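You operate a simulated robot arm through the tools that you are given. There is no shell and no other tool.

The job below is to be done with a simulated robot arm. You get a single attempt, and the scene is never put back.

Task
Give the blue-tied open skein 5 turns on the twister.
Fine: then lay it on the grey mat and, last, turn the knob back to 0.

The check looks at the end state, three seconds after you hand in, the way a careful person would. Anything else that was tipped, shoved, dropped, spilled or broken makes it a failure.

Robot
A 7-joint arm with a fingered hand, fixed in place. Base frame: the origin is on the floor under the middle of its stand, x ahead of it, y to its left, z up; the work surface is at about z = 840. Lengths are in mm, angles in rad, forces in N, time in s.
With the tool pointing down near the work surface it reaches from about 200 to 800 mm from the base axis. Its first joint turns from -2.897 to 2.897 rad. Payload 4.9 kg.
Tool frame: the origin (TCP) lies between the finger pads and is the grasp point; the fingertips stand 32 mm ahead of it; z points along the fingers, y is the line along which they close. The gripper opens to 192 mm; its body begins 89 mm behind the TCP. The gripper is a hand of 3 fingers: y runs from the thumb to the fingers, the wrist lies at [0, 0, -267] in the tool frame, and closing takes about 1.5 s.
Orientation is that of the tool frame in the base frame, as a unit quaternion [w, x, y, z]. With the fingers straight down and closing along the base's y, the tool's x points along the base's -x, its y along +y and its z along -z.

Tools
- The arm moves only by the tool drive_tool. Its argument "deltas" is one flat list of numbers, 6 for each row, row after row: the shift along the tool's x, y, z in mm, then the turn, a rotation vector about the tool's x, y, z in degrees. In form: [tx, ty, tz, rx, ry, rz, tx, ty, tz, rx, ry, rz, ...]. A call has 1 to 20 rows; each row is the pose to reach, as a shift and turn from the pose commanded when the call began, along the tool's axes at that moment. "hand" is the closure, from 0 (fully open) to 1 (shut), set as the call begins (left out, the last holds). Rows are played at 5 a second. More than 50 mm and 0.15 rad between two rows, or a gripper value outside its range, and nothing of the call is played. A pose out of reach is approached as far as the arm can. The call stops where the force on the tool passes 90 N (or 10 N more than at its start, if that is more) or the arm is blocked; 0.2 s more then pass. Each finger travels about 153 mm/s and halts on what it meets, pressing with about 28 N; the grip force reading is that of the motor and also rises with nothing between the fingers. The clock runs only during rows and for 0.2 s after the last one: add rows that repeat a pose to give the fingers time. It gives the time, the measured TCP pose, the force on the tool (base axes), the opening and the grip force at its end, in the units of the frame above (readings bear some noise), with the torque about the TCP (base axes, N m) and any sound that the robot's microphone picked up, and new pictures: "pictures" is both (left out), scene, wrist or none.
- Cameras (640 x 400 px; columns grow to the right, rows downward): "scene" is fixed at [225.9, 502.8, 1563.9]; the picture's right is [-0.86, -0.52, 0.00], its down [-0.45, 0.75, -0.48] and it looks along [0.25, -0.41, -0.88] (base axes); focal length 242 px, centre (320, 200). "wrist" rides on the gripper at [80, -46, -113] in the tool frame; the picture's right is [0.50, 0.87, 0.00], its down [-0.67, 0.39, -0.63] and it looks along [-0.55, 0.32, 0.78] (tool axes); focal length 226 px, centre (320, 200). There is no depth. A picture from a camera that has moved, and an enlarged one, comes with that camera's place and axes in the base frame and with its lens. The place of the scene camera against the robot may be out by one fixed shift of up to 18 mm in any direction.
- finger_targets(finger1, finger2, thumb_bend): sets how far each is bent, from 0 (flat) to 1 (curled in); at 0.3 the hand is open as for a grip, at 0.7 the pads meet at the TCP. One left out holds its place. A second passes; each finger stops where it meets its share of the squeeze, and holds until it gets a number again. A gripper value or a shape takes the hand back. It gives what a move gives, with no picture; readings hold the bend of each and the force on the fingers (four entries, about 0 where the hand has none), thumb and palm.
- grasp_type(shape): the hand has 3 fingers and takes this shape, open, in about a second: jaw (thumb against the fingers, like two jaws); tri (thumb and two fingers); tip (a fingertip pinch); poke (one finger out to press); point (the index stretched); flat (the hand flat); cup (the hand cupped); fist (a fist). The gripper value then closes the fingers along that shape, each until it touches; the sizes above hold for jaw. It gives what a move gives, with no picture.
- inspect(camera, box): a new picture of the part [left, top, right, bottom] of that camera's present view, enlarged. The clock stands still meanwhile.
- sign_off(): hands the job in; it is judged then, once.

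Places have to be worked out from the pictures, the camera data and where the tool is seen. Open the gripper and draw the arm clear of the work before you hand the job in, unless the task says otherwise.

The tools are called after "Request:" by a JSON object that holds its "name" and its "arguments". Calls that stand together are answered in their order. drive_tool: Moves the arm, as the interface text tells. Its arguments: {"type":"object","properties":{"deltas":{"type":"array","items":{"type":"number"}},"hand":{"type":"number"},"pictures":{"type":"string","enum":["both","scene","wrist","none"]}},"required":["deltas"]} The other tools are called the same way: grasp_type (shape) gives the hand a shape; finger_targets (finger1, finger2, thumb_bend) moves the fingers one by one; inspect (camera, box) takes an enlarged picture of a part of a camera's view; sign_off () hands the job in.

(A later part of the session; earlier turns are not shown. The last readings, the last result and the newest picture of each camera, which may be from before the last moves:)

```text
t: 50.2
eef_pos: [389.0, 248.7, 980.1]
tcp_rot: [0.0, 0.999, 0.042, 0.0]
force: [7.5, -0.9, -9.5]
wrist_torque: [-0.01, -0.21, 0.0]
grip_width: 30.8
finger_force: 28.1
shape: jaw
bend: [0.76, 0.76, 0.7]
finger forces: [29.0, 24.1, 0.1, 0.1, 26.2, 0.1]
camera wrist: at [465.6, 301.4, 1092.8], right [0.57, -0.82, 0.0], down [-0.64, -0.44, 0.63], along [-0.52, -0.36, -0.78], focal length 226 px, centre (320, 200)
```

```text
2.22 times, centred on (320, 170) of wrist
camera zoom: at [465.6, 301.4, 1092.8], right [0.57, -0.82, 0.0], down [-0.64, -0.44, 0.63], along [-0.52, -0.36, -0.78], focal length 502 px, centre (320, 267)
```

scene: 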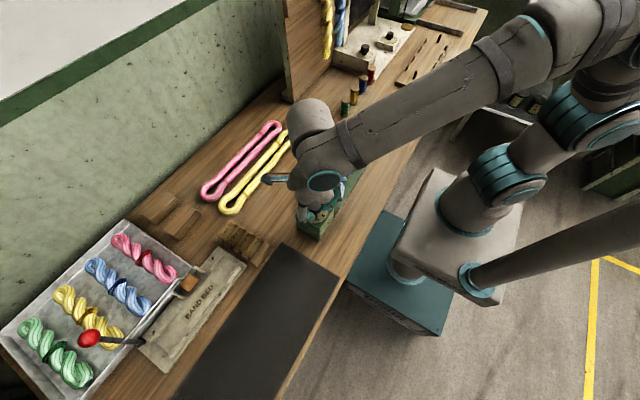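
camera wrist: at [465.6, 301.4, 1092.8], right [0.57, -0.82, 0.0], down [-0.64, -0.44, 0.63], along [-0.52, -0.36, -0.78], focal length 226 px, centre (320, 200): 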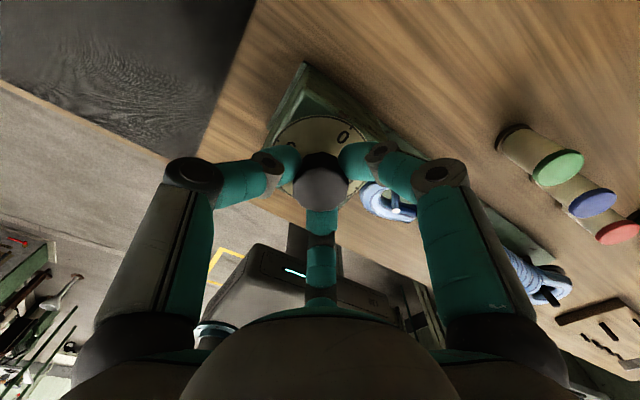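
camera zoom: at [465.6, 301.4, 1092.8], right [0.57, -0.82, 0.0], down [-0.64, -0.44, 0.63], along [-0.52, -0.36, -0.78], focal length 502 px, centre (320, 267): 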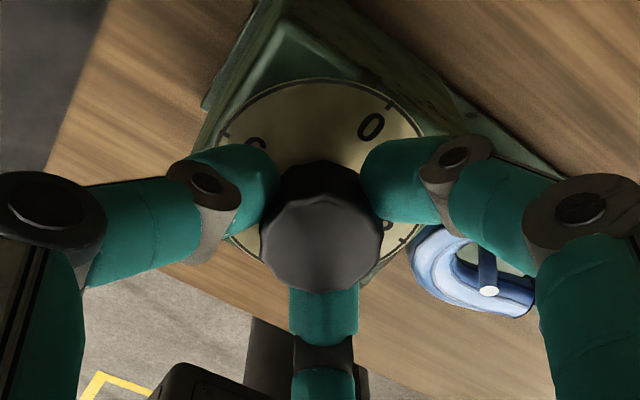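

The tool has turned 225°. I open the fingers and rise to check the pointer against the dial.

Request:
{"name": "drive_tool", "arguments": {"deltas": [0, 0, 0, 0, 0, 0, 0, 0, 0, 0, 0, 0, 0, 0, 0, 0, 0, 0, 0, 0, 0, 0, 0, 0], "hand": 0.3, "pictures": "none"}}

Request:
{"name": "drive_tool", "arguments": {"deltas": [0, 0, -25, 0, 0, 0, 0, 0, -50, 0, 0, 0, 0, 0, -75, 0, 0, 0, 0, 0, -100, 0, 0, 0, 0, 0, -125, 0, 0, 0], "pictures": "both"}}

Request:
{"name": "inspect", "arguments": {"camera": "wrist", "box": [250, 40, 390, 170]}}

Request:
{"name": "inspect", "arguments": {"camera": "scene", "box": [285, 180, 365, 245]}}

Request:
{"name": "inspect", "arguments": {"camera": "scene", "box": [290, 90, 410, 220]}}

```text
t: 51.2
eef_pos: [389.5, 248.3, 981.4]
tcp_rot: [0.0, 0.999, 0.042, 0.0]
force: [-0.5, -0.3, 1.3]
wrist_torque: [-0.02, -0.03, 0.01]
grip_width: 134.2
finger_force: 0.1
shape: jaw
bend: [0.29, 0.29, 0.65]
finger forces: [0.1, 0.0, 0.0, 0.1, 0.1, 0.0]
```

```text
t: 52.4
eef_pos: [388.6, 248.0, 1106.3]
tcp_rot: [0.001, 0.999, 0.043, 0.0]
force: [0.2, -0.9, -0.1]
wrist_torque: [-0.02, -0.01, -0.01]
grip_width: 134.2
finger_force: 0.1
shape: jaw
bend: [0.29, 0.29, 0.65]
finger forces: [0.2, 0.0, 0.0, 0.1, 0.0, 0.0]
camera wrist: at [464.8, 301.3, 1218.5], right [0.57, -0.82, 0.0], down [-0.64, -0.44, 0.63], along [-0.52, -0.36, -0.77], focal length 226 px, centre (320, 200)
```

scene: 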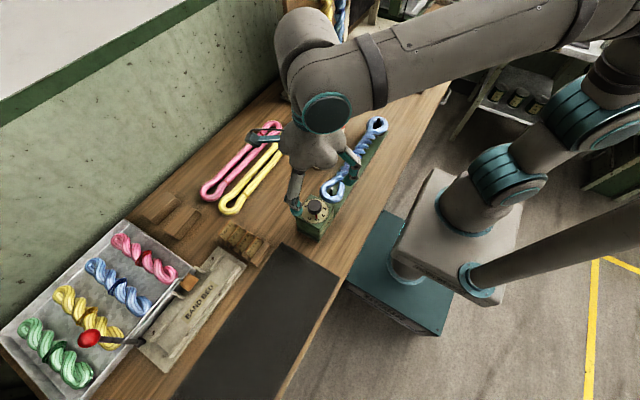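
wrist: 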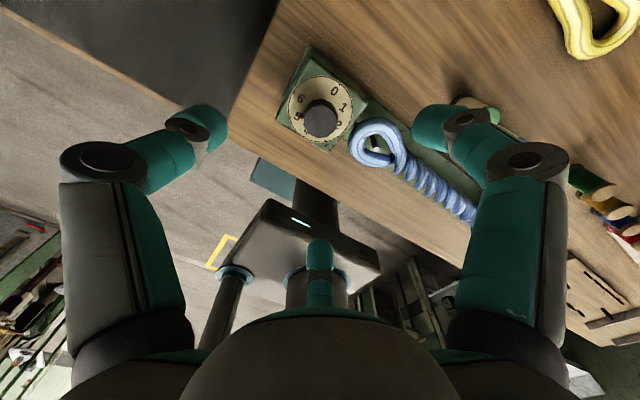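

```text
3.08 times, centred on (320, 105) of wrist
camera zoom: at [464.8, 301.3, 1218.5], right [0.57, -0.82, 0.0], down [-0.64, -0.44, 0.63], along [-0.52, -0.36, -0.77], focal length 696 px, centre (320, 492)
```

zoom: 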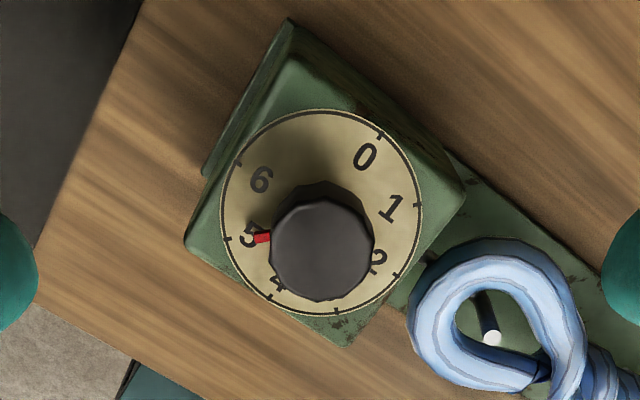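

```text
6.15 times, centred on (325, 212) of scene
camera zoom: at [225.9, 502.8, 1563.9], right [-0.86, -0.52, 0.0], down [-0.45, 0.75, -0.48], along [0.25, -0.41, -0.88], focal length 1490 px, centre (289, 123)
```

zoom: 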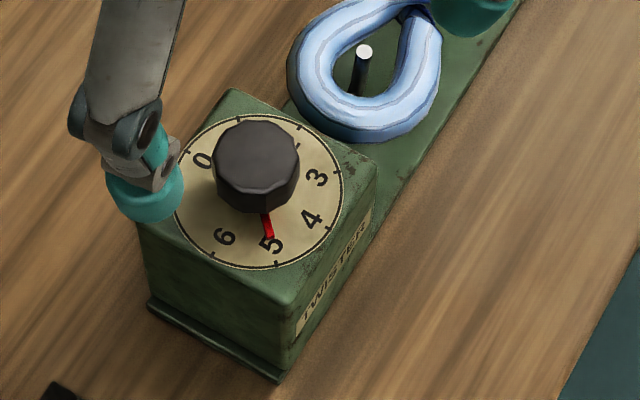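

```text
3.08 times, centred on (350, 155) of scene
camera zoom: at [225.9, 502.8, 1563.9], right [-0.86, -0.52, 0.0], down [-0.45, 0.75, -0.48], along [0.25, -0.41, -0.88], focal length 745 px, centre (228, 338)
```

zoom: 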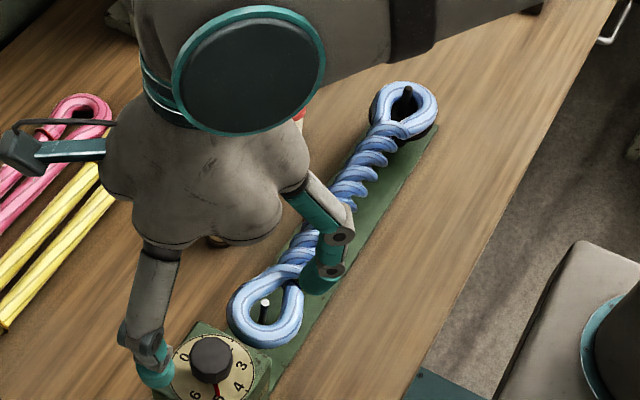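

Request:
{"name": "inspect", "arguments": {"camera": "wrist", "box": [285, 70, 357, 115]}}

Request:
{"name": "inspect", "arguments": {"camera": "scene", "box": [302, 193, 350, 223]}}

Request:
{"name": "inspect", "arguments": {"camera": "wrist", "box": [280, 65, 360, 155]}}

```text
8.89 times, centred on (321, 92) of wrist
camera zoom: at [464.8, 301.3, 1218.5], right [0.57, -0.82, 0.0], down [-0.64, -0.44, 0.63], along [-0.52, -0.36, -0.77], focal length 2009 px, centre (311, 1156)
```

zoom: 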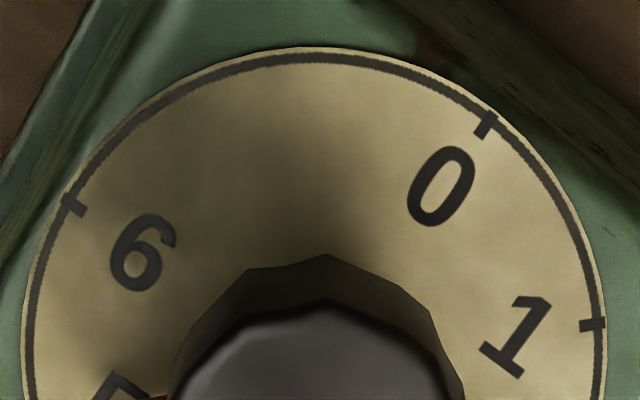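

```text
13.33 times, centred on (326, 208) of scene
camera zoom: at [225.9, 502.8, 1563.9], right [-0.86, -0.52, 0.0], down [-0.45, 0.75, -0.48], along [0.25, -0.41, -0.88], focal length 3227 px, centre (240, 93)
```

zoom: 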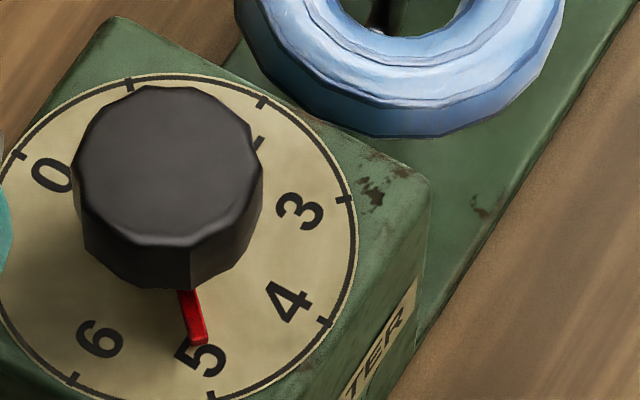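

```text
4.44 times, centred on (320, 110) of wrist
camera zoom: at [464.8, 301.3, 1218.5], right [0.57, -0.82, 0.0], down [-0.64, -0.44, 0.63], along [-0.52, -0.36, -0.77], focal length 1005 px, centre (320, 600)
```

zoom: 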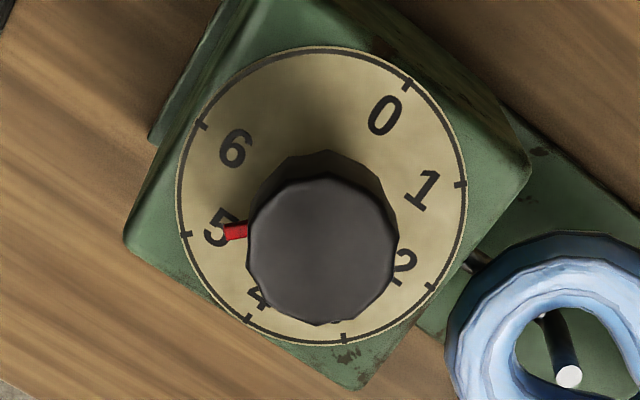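

The pointer sits on 5 and the skein is twisted between the posts. Now I move back above the skein's middle with the hand turned to grip across it, and measure the twisted rope.

Request:
{"name": "drive_tool", "arguments": {"deltas": [-1.8, 22.2, 0, 0, 0, -7.1, -3.5, 44.5, 0, 0, 0, -14.2, -5.3, 66.7, 0, 0, 0, -21.3, -7, 88.9, 0, 0, 0, -28.4, -8.8, 111, 0, 0, 0, -35.5, -10.5, 133.4, 0, 0, 0, -42.6, -12.3, 155.6, 0, 0, 0, -49.7, -14, 177.8, 0, 0, 0, -56.8, -15.8, 200, 0, 0, 0, -63.9, -17.5, 222.3, 0, 0, 0, -71, -19.3, 244.5, 10, 0, 0, -78.1, -21, 266.7, 26, 0, 0, -85.2, -21, 266.7, 26, 0, 0, -85.2], "hand": 0.3, "pictures": "both"}}

Request:
{"name": "inspect", "arguments": {"camera": "scene", "box": [290, 90, 410, 220]}}

Request:
{"name": "inspect", "arguments": {"camera": "wrist", "box": [200, 0, 440, 230]}}

```text
t: 55.2
eef_pos: [392.0, -21.0, 1078.6]
tcp_rot: [0.0, 0.706, 0.708, 0.0]
force: [0.5, 0.0, 0.4]
wrist_torque: [-0.03, -0.03, -0.02]
grip_width: 133.9
finger_force: 0.1
shape: jaw
bend: [0.29, 0.29, 0.65]
finger forces: [0.1, 0.0, 0.1, 0.0, 0.0, 0.1]
camera wrist: at [345.9, 59.7, 1191.2], right [0.86, 0.5, 0.0], down [0.39, -0.67, 0.63], along [0.32, -0.55, -0.78], focal length 226 px, centre (320, 200)
```

scene: 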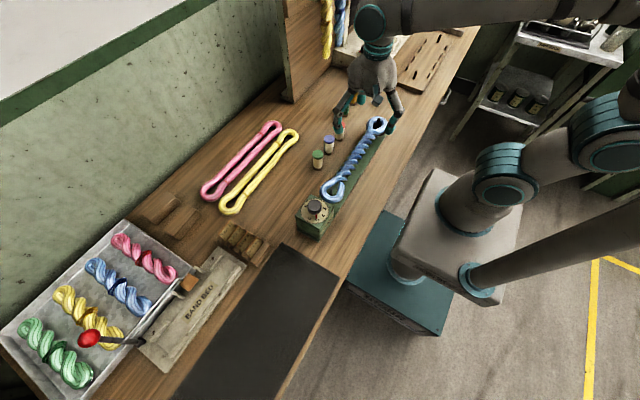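
wrist: 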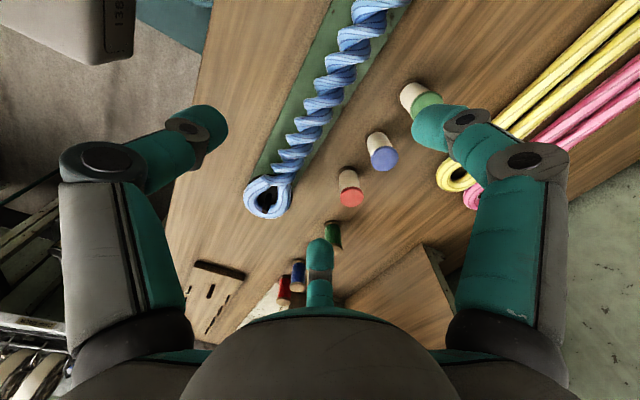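

```text
3.08 times, centred on (350, 155) of scene
camera zoom: at [225.9, 502.8, 1563.9], right [-0.86, -0.52, 0.0], down [-0.45, 0.75, -0.48], along [0.25, -0.41, -0.88], focal length 745 px, centre (228, 338)
```

zoom: 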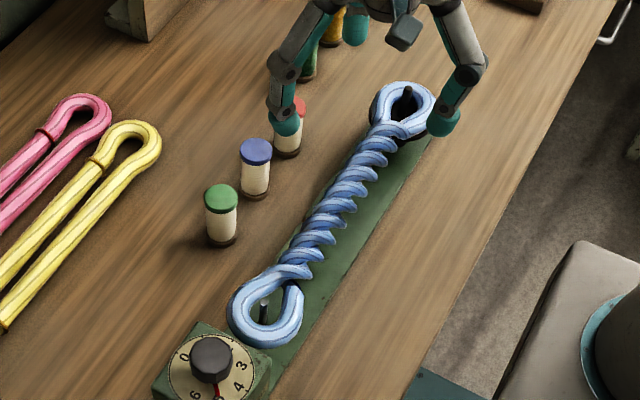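

```text
1.74 times, centred on (320, 115) of wrist
camera zoom: at [345.9, 59.7, 1191.2], right [0.86, 0.5, 0.0], down [0.39, -0.67, 0.63], along [0.32, -0.55, -0.78], focal length 393 px, centre (320, 348)
```

zoom: 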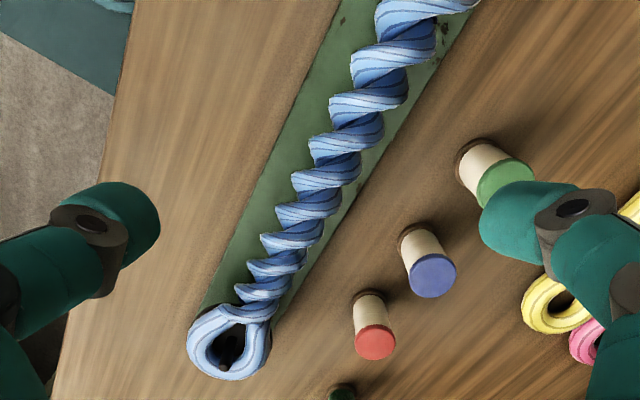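

The skein is cleanly twisted between the loops. I descend over its middle (TCP x≈404, offset away from the thumb side) to z≈911 with the hand part-open.

Request:
{"name": "drive_tool", "arguments": {"deltas": [0, 4, 35, 0, 0, 0, 0, 8, 70, 0, 0, 0, 0, 12, 105, 0, 0, 0, 0, 12, 130, 0, 0, 0, 0, 12, 150, 0, 0, 0, 0, 12, 167, 0, 0, 0, 0, 12, 167, 0, 0, 0], "hand": 0.3, "pictures": "both"}}

Request:
{"name": "inspect", "arguments": {"camera": "wrist", "box": [180, 60, 460, 260]}}

```text
t: 56.8
eef_pos: [403.6, -19.2, 912.4]
tcp_rot: [0.0, 0.706, 0.708, 0.0]
force: [-0.4, 0.3, 0.1]
wrist_torque: [0.02, -0.01, -0.01]
grip_width: 134.3
finger_force: 0.0
shape: jaw
bend: [0.29, 0.29, 0.65]
finger forces: [0.0, 0.1, 0.0, 0.0, 0.1, 0.1]
camera wrist: at [356.9, 60.6, 1024.7], right [0.87, 0.5, 0.0], down [0.39, -0.67, 0.63], along [0.32, -0.55, -0.78], focal length 226 px, centre (320, 200)
```

scene: 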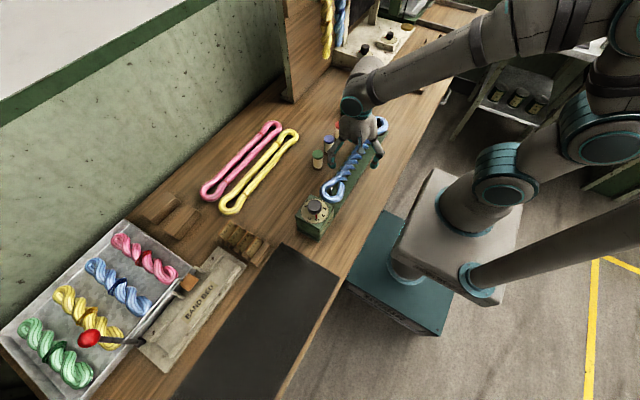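
wrist: 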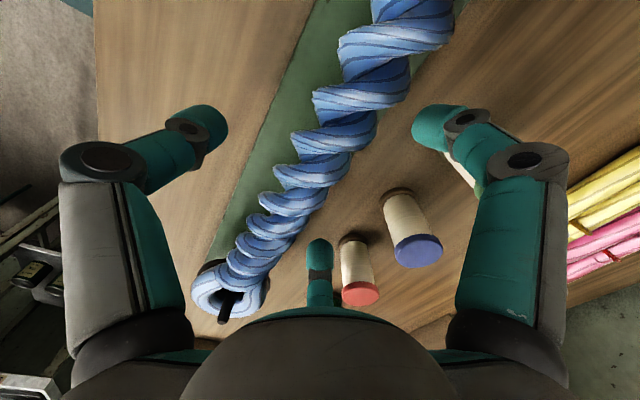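

```text
2.00 times, centred on (320, 160) of wrist
camera zoom: at [356.9, 60.6, 1024.7], right [0.87, 0.5, 0.0], down [0.39, -0.67, 0.63], along [0.32, -0.55, -0.78], focal length 452 px, centre (320, 280)
```

zoom: 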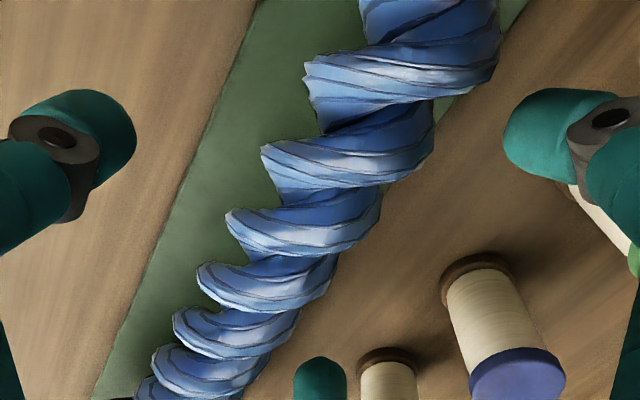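

The rope lies between thumb and fingers. I close on it.

Request:
{"name": "drive_tool", "arguments": {"deltas": [0, 0, 0, 0, 0, 0, 0, 0, 0, 0, 0, 0, 0, 0, 0, 0, 0, 0, 0, 0, 0, 0, 0, 0, 0, 0, 0, 0, 0, 0, 0, 0, 0, 0, 0, 0, 0, 0, 0, 0, 0, 0], "hand": 1, "pictures": "both"}}

Request:
{"name": "inspect", "arguments": {"camera": "wrist", "box": [180, 60, 460, 330]}}

Request:
{"name": "inspect", "arguments": {"camera": "scene", "box": [300, 130, 390, 220]}}

```text
t: 58.4
eef_pos: [401.8, -18.0, 912.5]
tcp_rot: [0.0, 0.705, 0.709, 0.0]
force: [0.2, -1.0, -0.6]
wrist_torque: [0.02, -0.03, 0.0]
grip_width: 39.6
finger_force: 28.4
shape: jaw
bend: [0.78, 0.78, 0.67]
finger forces: [18.6, 19.0, 0.0, 0.0, 24.4, 0.0]
camera wrist: at [356.9, 60.6, 1025.0], right [0.87, 0.5, 0.0], down [0.39, -0.67, 0.63], along [0.32, -0.55, -0.78], focal length 226 px, centre (320, 200)
```

scene: 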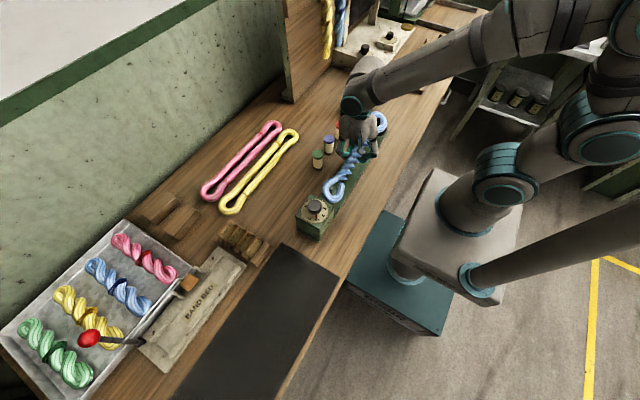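
wrist: 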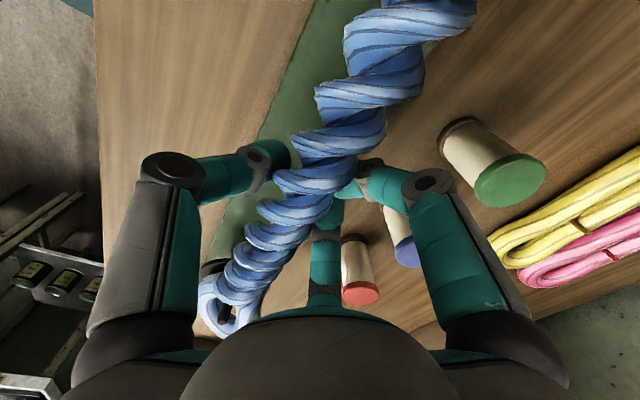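

```text
1.48 times, centred on (320, 195) of wrist
camera zoom: at [356.9, 60.6, 1025.0], right [0.87, 0.5, 0.0], down [0.39, -0.67, 0.63], along [0.32, -0.55, -0.78], focal length 335 px, centre (320, 207)
```

zoom: 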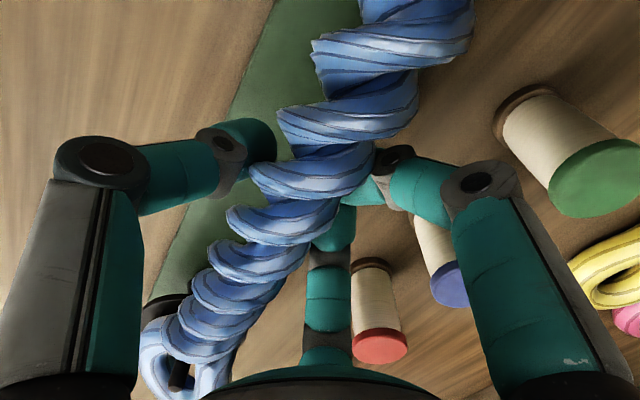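

```text
4.44 times, centred on (345, 175) of scene
camera zoom: at [225.9, 502.8, 1563.9], right [-0.86, -0.52, 0.0], down [-0.45, 0.75, -0.48], along [0.25, -0.41, -0.88], focal length 1076 px, centre (209, 311)
```

zoom: 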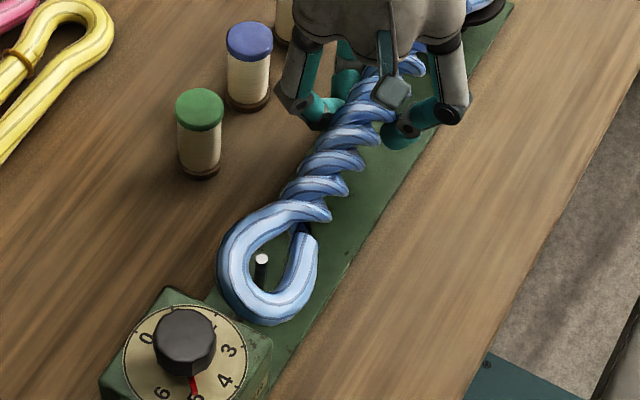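

Grip is balanced and external force is near zero. I lift straight up slowly off the posts.

Request:
{"name": "drive_tool", "arguments": {"deltas": [0, 0, -5, 0, 0, 0, 0, 0, -12, 0, 0, 0, 0, 0, -20, 0, 0, 0], "pictures": "scene"}}

Request:
{"name": "inspect", "arguments": {"camera": "scene", "box": [300, 130, 390, 220]}}

Request:
{"name": "inspect", "arguments": {"camera": "wrist", "box": [180, 180, 330, 340]}}

```text
t: 59.2
eef_pos: [401.7, -19.4, 933.4]
tcp_rot: [0.0, 0.706, 0.708, 0.001]
force: [-0.2, -0.4, -1.1]
wrist_torque: [-0.01, -0.01, 0.02]
grip_width: 39.5
finger_force: 28.0
shape: jaw
bend: [0.78, 0.78, 0.67]
finger forces: [18.7, 19.0, 0.0, 0.0, 24.3, 0.0]
```

scene: 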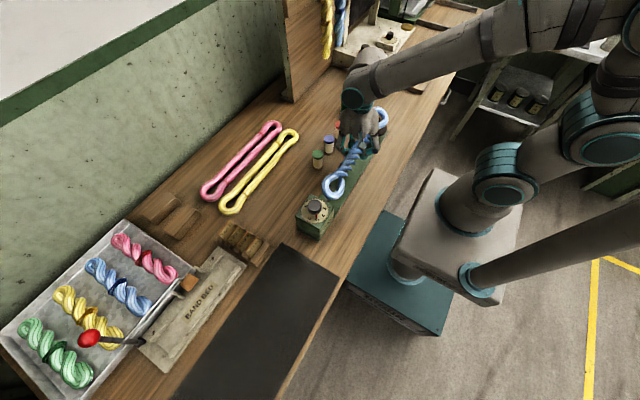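

```text
4.44 times, centred on (345, 175) of scene
camera zoom: at [225.9, 502.8, 1563.9], right [-0.86, -0.52, 0.0], down [-0.45, 0.75, -0.48], along [0.25, -0.41, -0.88], focal length 1076 px, centre (209, 311)
```

zoom: 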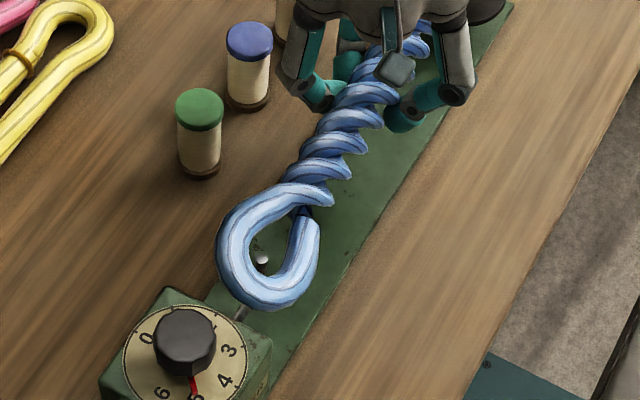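

```text
2.50 times, centred on (255, 260) of wrist
camera zoom: at [357.4, 60.8, 1045.4], right [0.87, 0.5, 0.0], down [0.39, -0.67, 0.63], along [0.32, -0.55, -0.78], focal length 565 px, centre (482, 50)
```

zoom: 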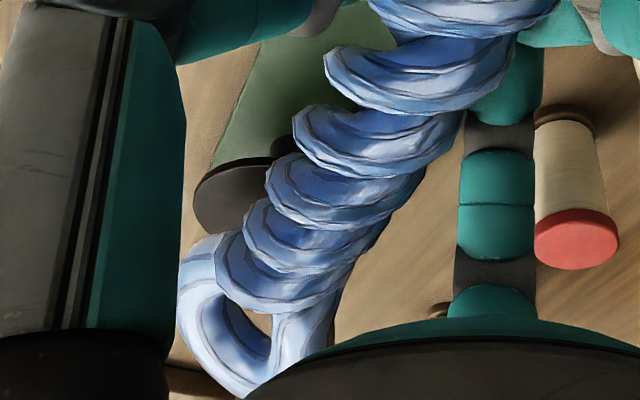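

No snagging. I continue lifting to clear the posts fully.

Request:
{"name": "drive_tool", "arguments": {"deltas": [0, 0, -10, 0, 0, 0, 0, 0, -20, 0, 0, 0, 0, 0, -35, 0, 0, 0, 0, 0, -55, 0, 0, 0, 0, 0, -80, 0, 0, 0, 0, 0, -105, 0, 0, 0, 0, 0, -125, 0, 0, 0], "pictures": "both"}}

Request:
{"name": "inspect", "arguments": {"camera": "scene", "box": [290, 60, 410, 230]}}

```text
t: 60.8
eef_pos: [403.8, -18.8, 1056.9]
tcp_rot: [0.0, 0.707, 0.708, 0.0]
force: [1.1, 0.5, -0.5]
wrist_torque: [0.03, 0.01, -0.01]
grip_width: 39.4
finger_force: 28.0
shape: jaw
bend: [0.78, 0.78, 0.67]
finger forces: [18.7, 19.1, 0.1, 0.0, 24.3, 0.1]
camera wrist: at [357.9, 60.8, 1169.6], right [0.87, 0.5, 0.0], down [0.39, -0.67, 0.63], along [0.32, -0.55, -0.78], focal length 226 px, centre (320, 200)
```

scene: 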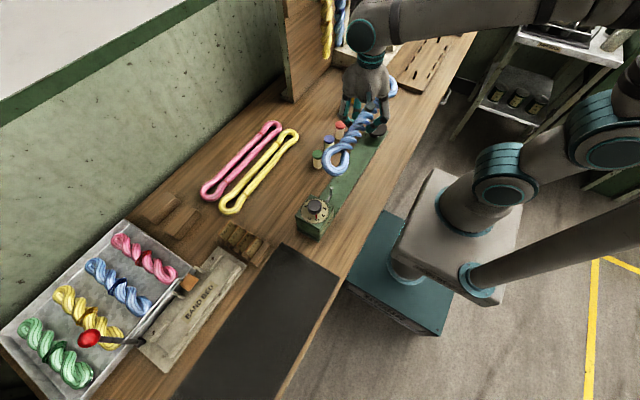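
wrist: 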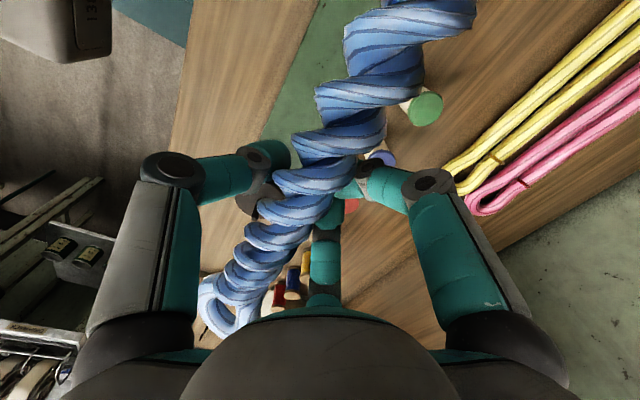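

```text
2.35 times, centred on (350, 145) of scene
camera zoom: at [225.9, 502.8, 1563.9], right [-0.86, -0.52, 0.0], down [-0.45, 0.75, -0.48], along [0.25, -0.41, -0.88], focal length 570 px, centre (249, 329)
```

zoom: 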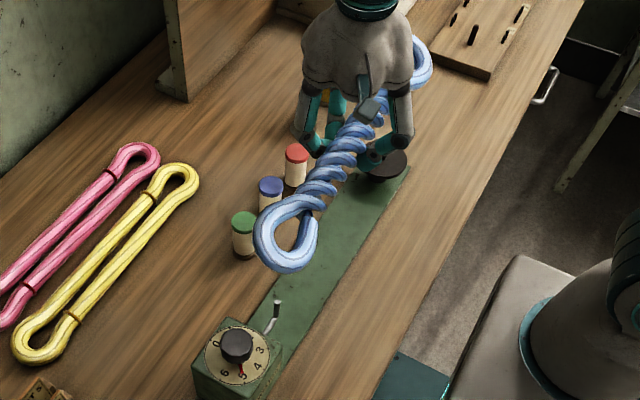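

The twisted skein is free and held firmly. I carry it at safe height along +y to above the grey mat.

Request:
{"name": "drive_tool", "arguments": {"deltas": [20, -1, -8, 0, 0, 0, 55, -4, -16, 0, 0, 0, 90, -7, -20, 0, 0, 0, 125, -10, -20, 0, 0, 0, 160, -13, -20, 0, 0, 0, 195, -16, -20, 0, 0, 0, 230, -19, -20, 0, 0, 0, 265, -22, -20, 0, 0, 0, 300, -24, -20, 0, 0, 0, 335, -27, -20, 0, 0, 0, 370, -30, -20, 0, 0, 0, 405, -33, -20, 0, 0, 0, 440, -36, -20, 0, 0, 0, 475, -39, -20, 0, 0, 0, 510, -42, -20, 0, 0, 0, 545, -45, -20, 0, 0, 0, 580, -48, -20, 0, 0, 0, 605, -50, -20, 0, 0, 0, 616, -50, -20, 0, 0, 0, 616, -50, -20, 0, 0, 0], "pictures": "both"}}

```text
t: 65.0
eef_pos: [350.8, 597.3, 1076.5]
tcp_rot: [0.0, 0.706, 0.708, 0.0]
force: [-0.8, 0.5, -0.9]
wrist_torque: [-0.04, -0.01, -0.01]
grip_width: 39.3
finger_force: 28.5
shape: jaw
bend: [0.78, 0.78, 0.67]
finger forces: [19.3, 19.7, 0.0, 0.0, 23.8, 0.0]
camera wrist: at [306.3, 676.7, 1189.9], right [0.87, 0.5, 0.0], down [0.39, -0.67, 0.63], along [0.32, -0.55, -0.78], focal length 226 px, centre (320, 200)
```

scene: 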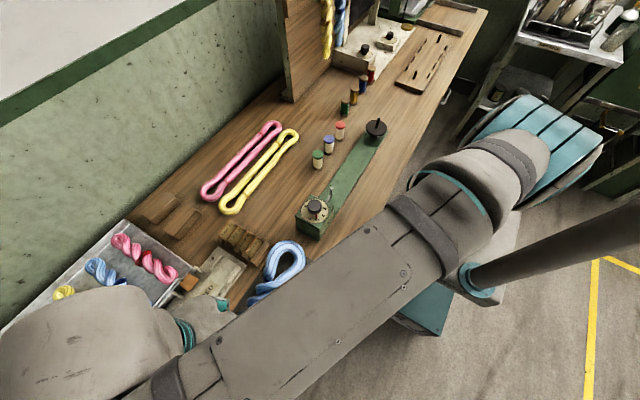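
wrist: 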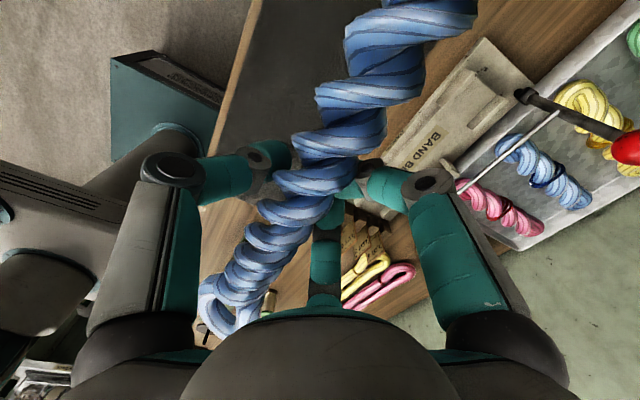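

Request:
{"name": "inspect", "arguments": {"camera": "wrist", "box": [200, 0, 520, 200]}}

Request:
{"name": "inspect", "arguments": {"camera": "scene", "box": [200, 210, 340, 320]}}

```text
2.00 times, centred on (360, 100) of wrist
camera zoom: at [306.3, 676.7, 1189.9], right [0.87, 0.5, 0.0], down [0.39, -0.67, 0.63], along [0.32, -0.55, -0.78], focal length 452 px, centre (240, 400)
```

zoom: 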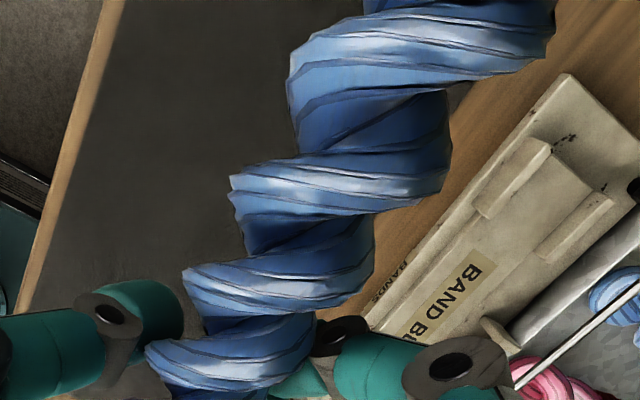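

```text
3.64 times, centred on (270, 265) of scene
camera zoom: at [225.9, 502.8, 1563.9], right [-0.86, -0.52, 0.0], down [-0.45, 0.75, -0.48], along [0.25, -0.41, -0.88], focal length 880 px, centre (502, -36)
```

zoom: 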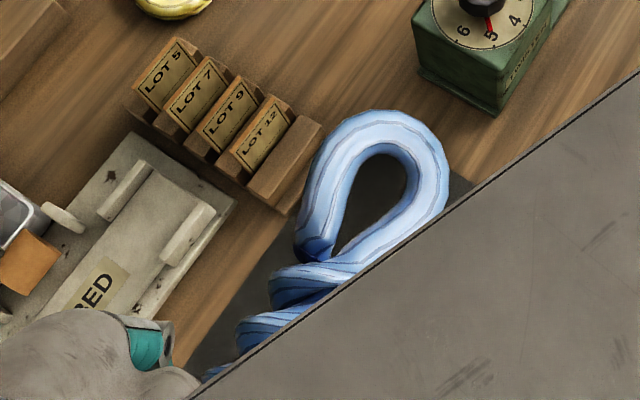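

The mat spans x≈238–446 and from y≈357 to beyond 800; the skein (about ±209 mm around the tool) fits if I shift 12 mm toward −y. I lower toward the mat.

Request:
{"name": "drive_tool", "arguments": {"deltas": [-4, 0, 30, 0, 0, 0, -8, 0, 65, 0, 0, 0, -12, 0, 100, 0, 0, 0, -12, 0, 130, 0, 0, 0, -12, 0, 155, 0, 0, 0, -12, 0, 172, 0, 0, 0, -12, 0, 182, 0, 0, 0], "pictures": "both"}}

Request:
{"name": "inspect", "arguments": {"camera": "wrist", "box": [150, 100, 450, 330]}}

Request:
{"name": "inspect", "arguments": {"camera": "scene", "box": [200, 210, 340, 320]}}

```text
t: 66.6
eef_pos: [351.6, 585.1, 894.2]
tcp_rot: [0.0, 0.707, 0.708, 0.0]
force: [0.3, -0.3, -0.9]
wrist_torque: [0.02, -0.03, -0.02]
grip_width: 39.3
finger_force: 28.2
shape: jaw
bend: [0.78, 0.78, 0.66]
finger forces: [19.7, 19.7, 0.1, 0.1, 23.9, 0.1]
camera wrist: at [306.8, 664.6, 1007.3], right [0.87, 0.5, 0.0], down [0.39, -0.67, 0.63], along [0.32, -0.55, -0.78], focal length 226 px, centre (320, 200)
```

scene: 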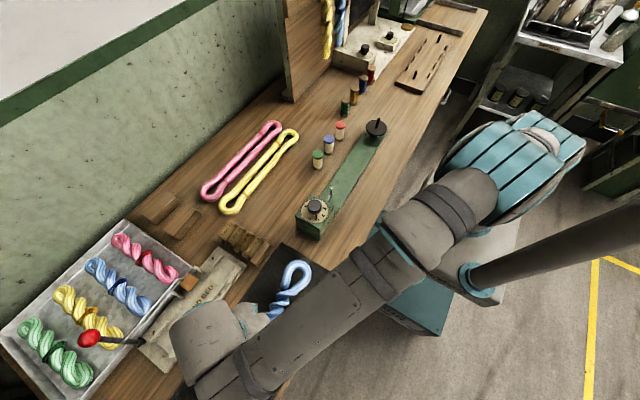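
wrist: 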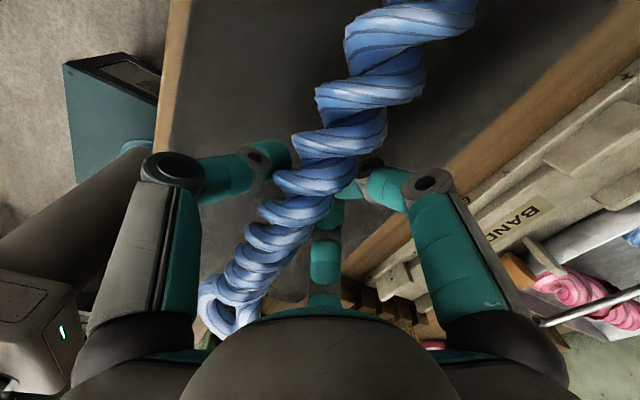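

```text
1.74 times, centred on (300, 215) of wrist
camera zoom: at [306.8, 664.6, 1007.3], right [0.87, 0.5, 0.0], down [0.39, -0.67, 0.63], along [0.32, -0.55, -0.78], focal length 393 px, centre (355, 174)
```

zoom: 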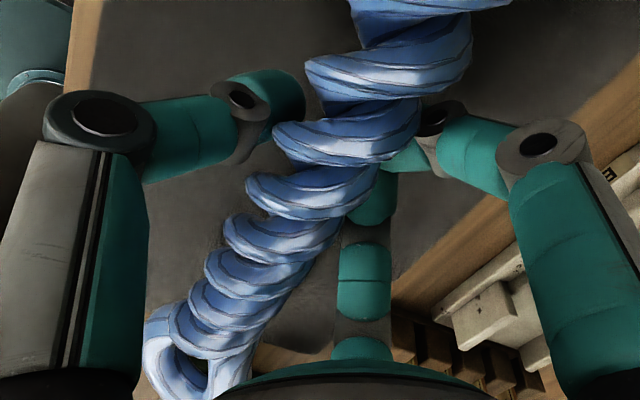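

```text
3.64 times, centred on (270, 265) of scene
camera zoom: at [225.9, 502.8, 1563.9], right [-0.86, -0.52, 0.0], down [-0.45, 0.75, -0.48], along [0.25, -0.41, -0.88], focal length 880 px, centre (502, -36)
```

zoom: 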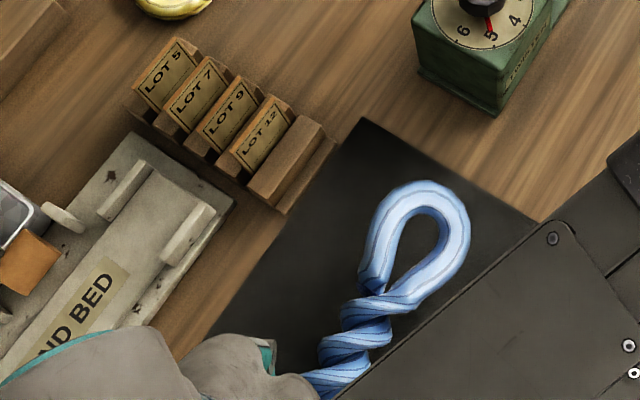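

The −y loop is well inside the mat. I lower gently until contact.

Request:
{"name": "drive_tool", "arguments": {"deltas": [0, 0, 3, 0, 0, 0, 0, 0, 6, 0, 0, 0, 0, 0, 9, 0, 0, 0, 0, 0, 12, 0, 0, 0], "pictures": "none"}}

```text
t: 67.6
eef_pos: [352.6, 585.0, 883.5]
tcp_rot: [-0.001, 0.706, 0.708, 0.001]
force: [0.3, -1.2, -1.4]
wrist_torque: [-0.01, 0.0, 0.01]
grip_width: 39.3
finger_force: 28.4
shape: jaw
bend: [0.78, 0.78, 0.66]
finger forces: [19.6, 19.9, 0.1, 0.0, 23.9, 0.0]
```

Request:
{"name": "drive_tool", "arguments": {"deltas": [0, 0, 2, 0, 0, 0, 0, 0, 4, 0, 0, 0], "pictures": "none"}}

```text
t: 68.2
eef_pos: [352.2, 584.7, 879.2]
tcp_rot: [0.001, 0.707, 0.707, 0.0]
force: [-0.2, -0.1, -0.8]
wrist_torque: [-0.02, 0.0, -0.01]
grip_width: 38.9
finger_force: 28.4
shape: jaw
bend: [0.78, 0.78, 0.66]
finger forces: [19.7, 19.8, 0.0, 0.0, 23.9, 0.1]
```

No contact yet at 879; I go on in 1.5 mm steps.

Request:
{"name": "drive_tool", "arguments": {"deltas": [0, 0, 1.5, 0, 0, 0, 0, 0, 3, 0, 0, 0], "pictures": "none"}}

Request:
{"name": "inspect", "arguments": {"camera": "wrist", "box": [150, 100, 450, 330]}}

```text
t: 68.8
eef_pos: [353.1, 584.7, 876.6]
tcp_rot: [0.001, 0.706, 0.708, 0.0]
force: [-1.4, -0.3, 0.6]
wrist_torque: [0.0, 0.05, 0.0]
grip_width: 32.5
finger_force: 27.9
shape: jaw
bend: [0.79, 0.79, 0.61]
finger forces: [1.2, 0.7, 0.0, 0.0, 1.9, 0.1]
```

```text
1.74 times, centred on (300, 215) of wrist
camera zoom: at [306.8, 664.8, 989.0], right [0.87, 0.5, 0.0], down [0.39, -0.67, 0.63], along [0.32, -0.55, -0.78], focal length 393 px, centre (355, 174)
```

zoom: 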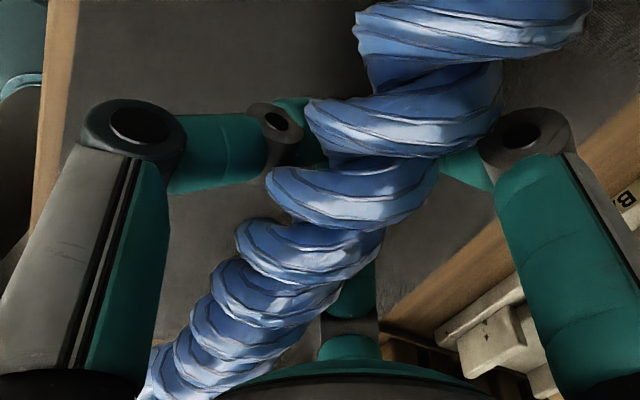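

At contact the grip loosened: the rope slid a little up between the fingers. I take a fresh look before opening.

Request:
{"name": "drive_tool", "arguments": {"deltas": [0, 0, 3, 0, 0, 0], "pictures": "both"}}

Request:
{"name": "inspect", "arguments": {"camera": "scene", "box": [180, 210, 340, 350]}}

```text
t: 69.2
eef_pos: [353.6, 584.7, 873.4]
tcp_rot: [0.001, 0.706, 0.708, 0.0]
force: [0.3, -0.2, -0.2]
wrist_torque: [-0.05, -0.03, 0.02]
grip_width: 32.3
finger_force: 27.9
shape: jaw
bend: [0.79, 0.79, 0.62]
finger forces: [1.2, 1.1, 0.0, 0.0, 2.5, 0.0]
camera wrist: at [306.9, 664.7, 986.0], right [0.87, 0.5, 0.0], down [0.39, -0.67, 0.63], along [0.32, -0.55, -0.78], focal length 226 px, centre (320, 200)
```

scene: 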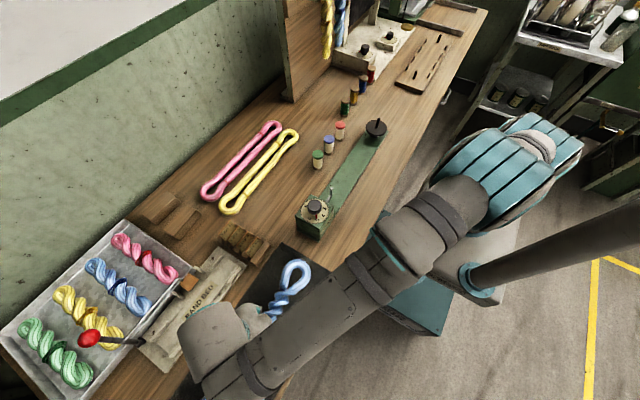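
wrist: 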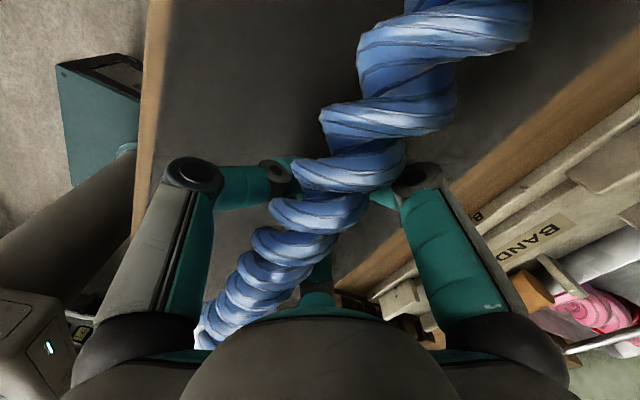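

```text
2.86 times, centred on (260, 280) of scene
camera zoom: at [225.9, 502.8, 1563.9], right [-0.86, -0.52, 0.0], down [-0.45, 0.75, -0.48], along [0.25, -0.41, -0.88], focal length 692 px, centre (491, -29)
```

zoom: 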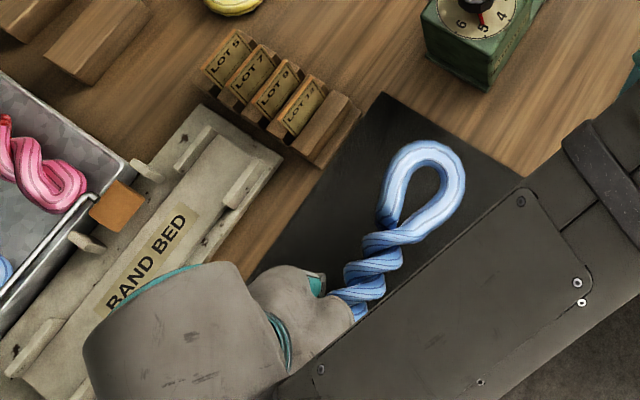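

The skein rests at the mat with the fingers cradling it. I raise 4 mm so the opening fingertips don't scrape the mat, then open.

Request:
{"name": "drive_tool", "arguments": {"deltas": [0, 0, -4, 0, 0, 0, 0, 0, -4, 0, 0, 0], "pictures": "none"}}

Request:
{"name": "drive_tool", "arguments": {"deltas": [0, 0, 0, 0, 0, 0, 0, 0, 0, 0, 0, 0, 0, 0, 0, 0, 0, 0], "hand": 0.6, "pictures": "wrist"}}

```text
t: 69.8
eef_pos: [353.1, 584.7, 875.9]
tcp_rot: [0.0, 0.707, 0.707, 0.0]
force: [0.2, 0.2, 0.1]
wrist_torque: [0.0, 0.02, -0.02]
grip_width: 32.4
finger_force: 27.2
shape: jaw
bend: [0.79, 0.79, 0.62]
finger forces: [1.1, 1.1, 0.1, 0.1, 2.5, 0.1]
```

```text
t: 70.6
eef_pos: [352.5, 583.7, 878.1]
tcp_rot: [0.001, 0.706, 0.708, 0.0]
force: [0.4, 0.1, 0.0]
wrist_torque: [0.02, 0.0, 0.0]
grip_width: 76.6
finger_force: 0.1
shape: jaw
bend: [0.42, 0.42, 0.7]
finger forces: [0.1, 0.0, 0.0, 0.0, 0.1, 0.1]
camera wrist: at [306.7, 664.7, 990.3], right [0.87, 0.5, 0.0], down [0.39, -0.67, 0.63], along [0.32, -0.55, -0.78], focal length 226 px, centre (320, 200)
```

wrist: 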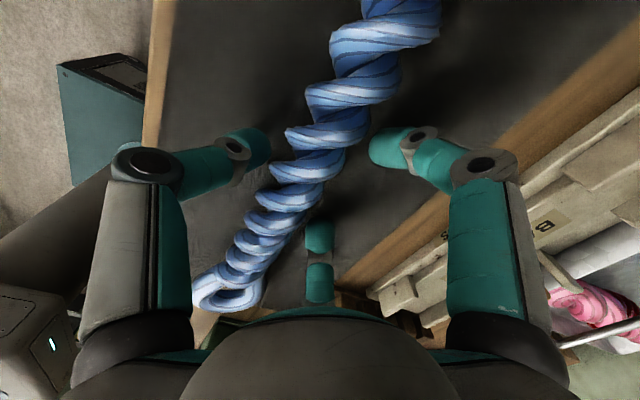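

The skein is released and lying on the mat. I open further and rise vertically.

Request:
{"name": "drive_tool", "arguments": {"deltas": [0, 0, 0, 0, 0, 0, 0, 0, 0, 0, 0, 0, 0, 0, -5, 0, 0, 0, 0, 0, -25, 0, 0, 0, 0, 0, -60, 0, 0, 0, 0, 0, -100, 0, 0, 0, 0, 0, -140, 0, 0, 0, 0, 0, -180, 0, 0, 0, 0, 0, -220, 0, 0, 0], "hand": 0.3, "pictures": "both"}}

Request:
{"name": "inspect", "arguments": {"camera": "wrist", "box": [180, 0, 440, 230]}}

```text
t: 72.6
eef_pos: [352.4, 585.6, 1097.2]
tcp_rot: [-0.001, 0.706, 0.708, -0.002]
force: [0.4, -0.5, -1.1]
wrist_torque: [-0.04, -0.01, 0.02]
grip_width: 133.9
finger_force: 0.0
shape: jaw
bend: [0.29, 0.29, 0.65]
finger forces: [0.1, 0.0, 0.1, 0.0, 0.0, 0.0]
camera wrist: at [307.5, 665.4, 1209.2], right [0.87, 0.5, 0.0], down [0.39, -0.67, 0.63], along [0.32, -0.55, -0.77], focal length 226 px, centre (320, 200)
```

scene: 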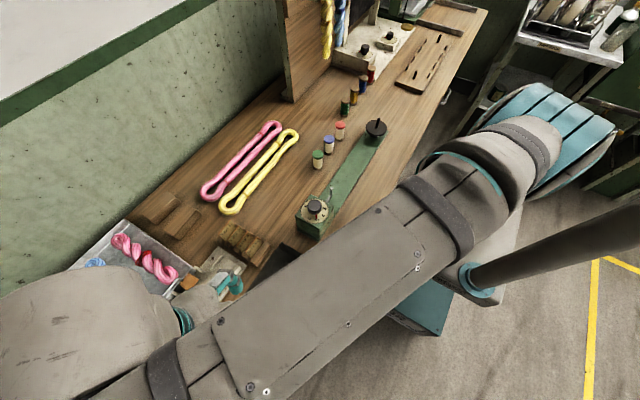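
wrist: 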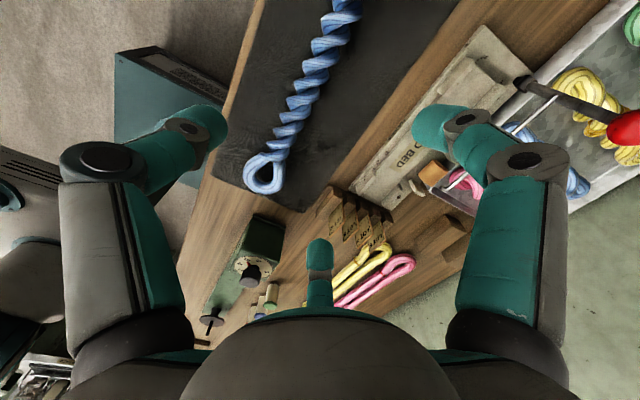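

```text
1.74 times, centred on (310, 115) of wrist
camera zoom: at [307.5, 665.4, 1209.2], right [0.87, 0.5, 0.0], down [0.39, -0.67, 0.63], along [0.32, -0.55, -0.77], focal length 393 px, centre (337, 348)
```

zoom: 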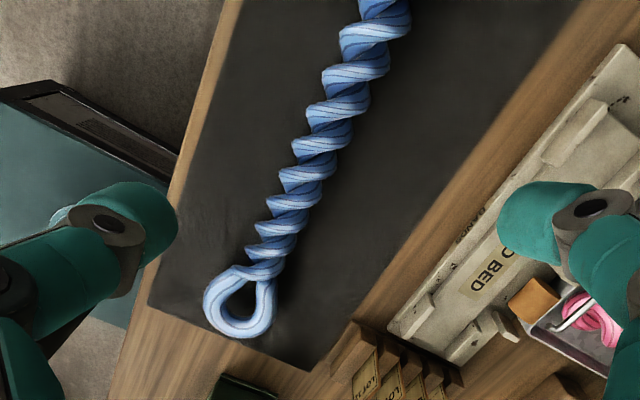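

The near loop is ~30 mm inside the mat's near edge. I back off and turn the hand so the wrist camera looks along +y, to check that the far end is on the mat too.

Request:
{"name": "drive_tool", "arguments": {"deltas": [-11, 2, 0, 0, 0, -7.78, -22, 4, 0, 0, 0, -15.6, -34, 5, 0, 0, 0, -23.3, -45, 7, 0, 0, 0, -31.1, -57, 9, 0, 0, 0, -38.9, -68, 11, 0, 0, 0, -46.7, -80, 13, 0, 0, 0, -54.4, -91, 15, 0, 0, 0, -62.2, -102, 16, 0, 0, 0, -70, -114, 18, 0, 0, 0, -77.8, -125, 20, 0, 0, 0, -85.6, -137, 22, 0, 0, 0, -93.3, -148, 24, 0, 0, 0, -101.1, -160, 26, 0, 0, 0, -108.9, -171, 27, 0, 0, 0, -116.7, -182, 29, 0, 0, 0, -124.4, -194, 31, 0, 0, 0, -132.2, -205, 33, 0, 0, 0, -140, -205, 33, 0, 0, 0, -140], "pictures": "both"}}

Request:
{"name": "inspect", "arguments": {"camera": "wrist", "box": [200, 20, 480, 320]}}

Request:
{"name": "inspect", "arguments": {"camera": "scene", "box": [160, 220, 360, 400]}}

```text
t: 76.6
eef_pos: [385.3, 379.2, 1099.5]
tcp_rot: [0.0, -0.424, 0.905, 0.0]
force: [0.4, 0.6, 0.3]
wrist_torque: [0.0, 0.01, -0.03]
grip_width: 134.1
finger_force: 0.1
shape: jaw
bend: [0.29, 0.29, 0.65]
finger forces: [0.1, 0.0, 0.0, 0.0, 0.0, 0.1]
camera wrist: at [370.3, 289.2, 1210.1], right [-0.99, 0.17, 0.0], down [0.13, 0.76, 0.63], along [0.11, 0.62, -0.78], focal length 226 px, centre (320, 200)
```

scene: 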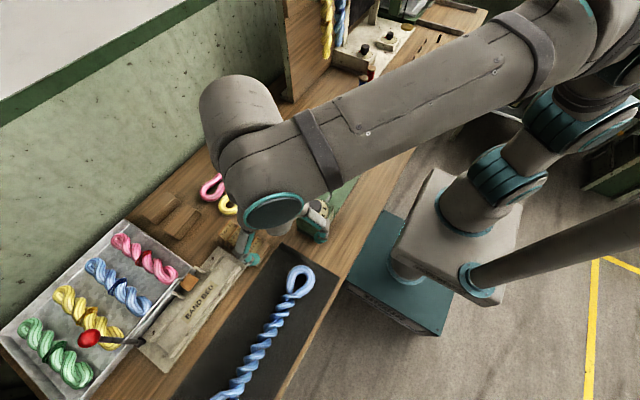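
wrist: 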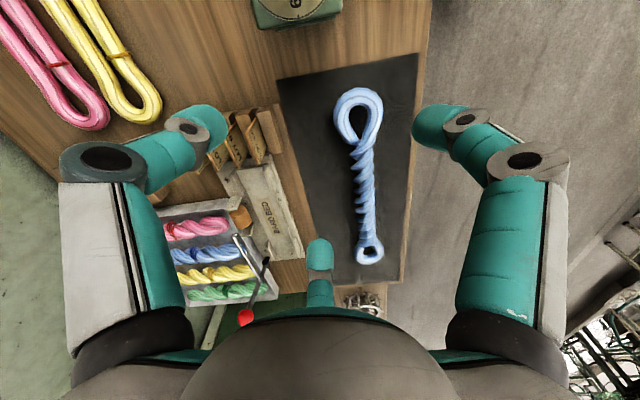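

```text
1.33 times, centred on (340, 170) of wrist
camera zoom: at [370.3, 289.2, 1210.1], right [-0.99, 0.17, 0.0], down [0.13, 0.76, 0.63], along [0.11, 0.62, -0.78], focal length 301 px, centre (293, 240)
```

zoom: 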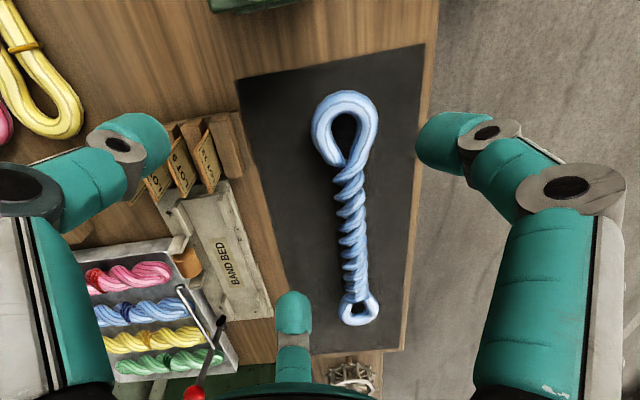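

```text
2.22 times, centred on (260, 310) of scene
camera zoom: at [225.9, 502.8, 1563.9], right [-0.86, -0.52, 0.0], down [-0.45, 0.75, -0.48], along [0.25, -0.41, -0.88], focal length 538 px, centre (453, -44)
```

zoom: 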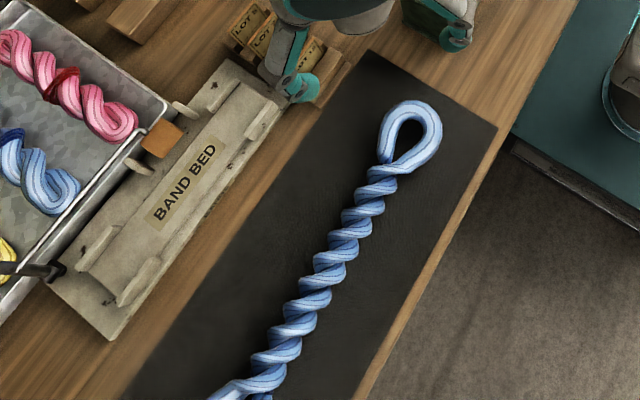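

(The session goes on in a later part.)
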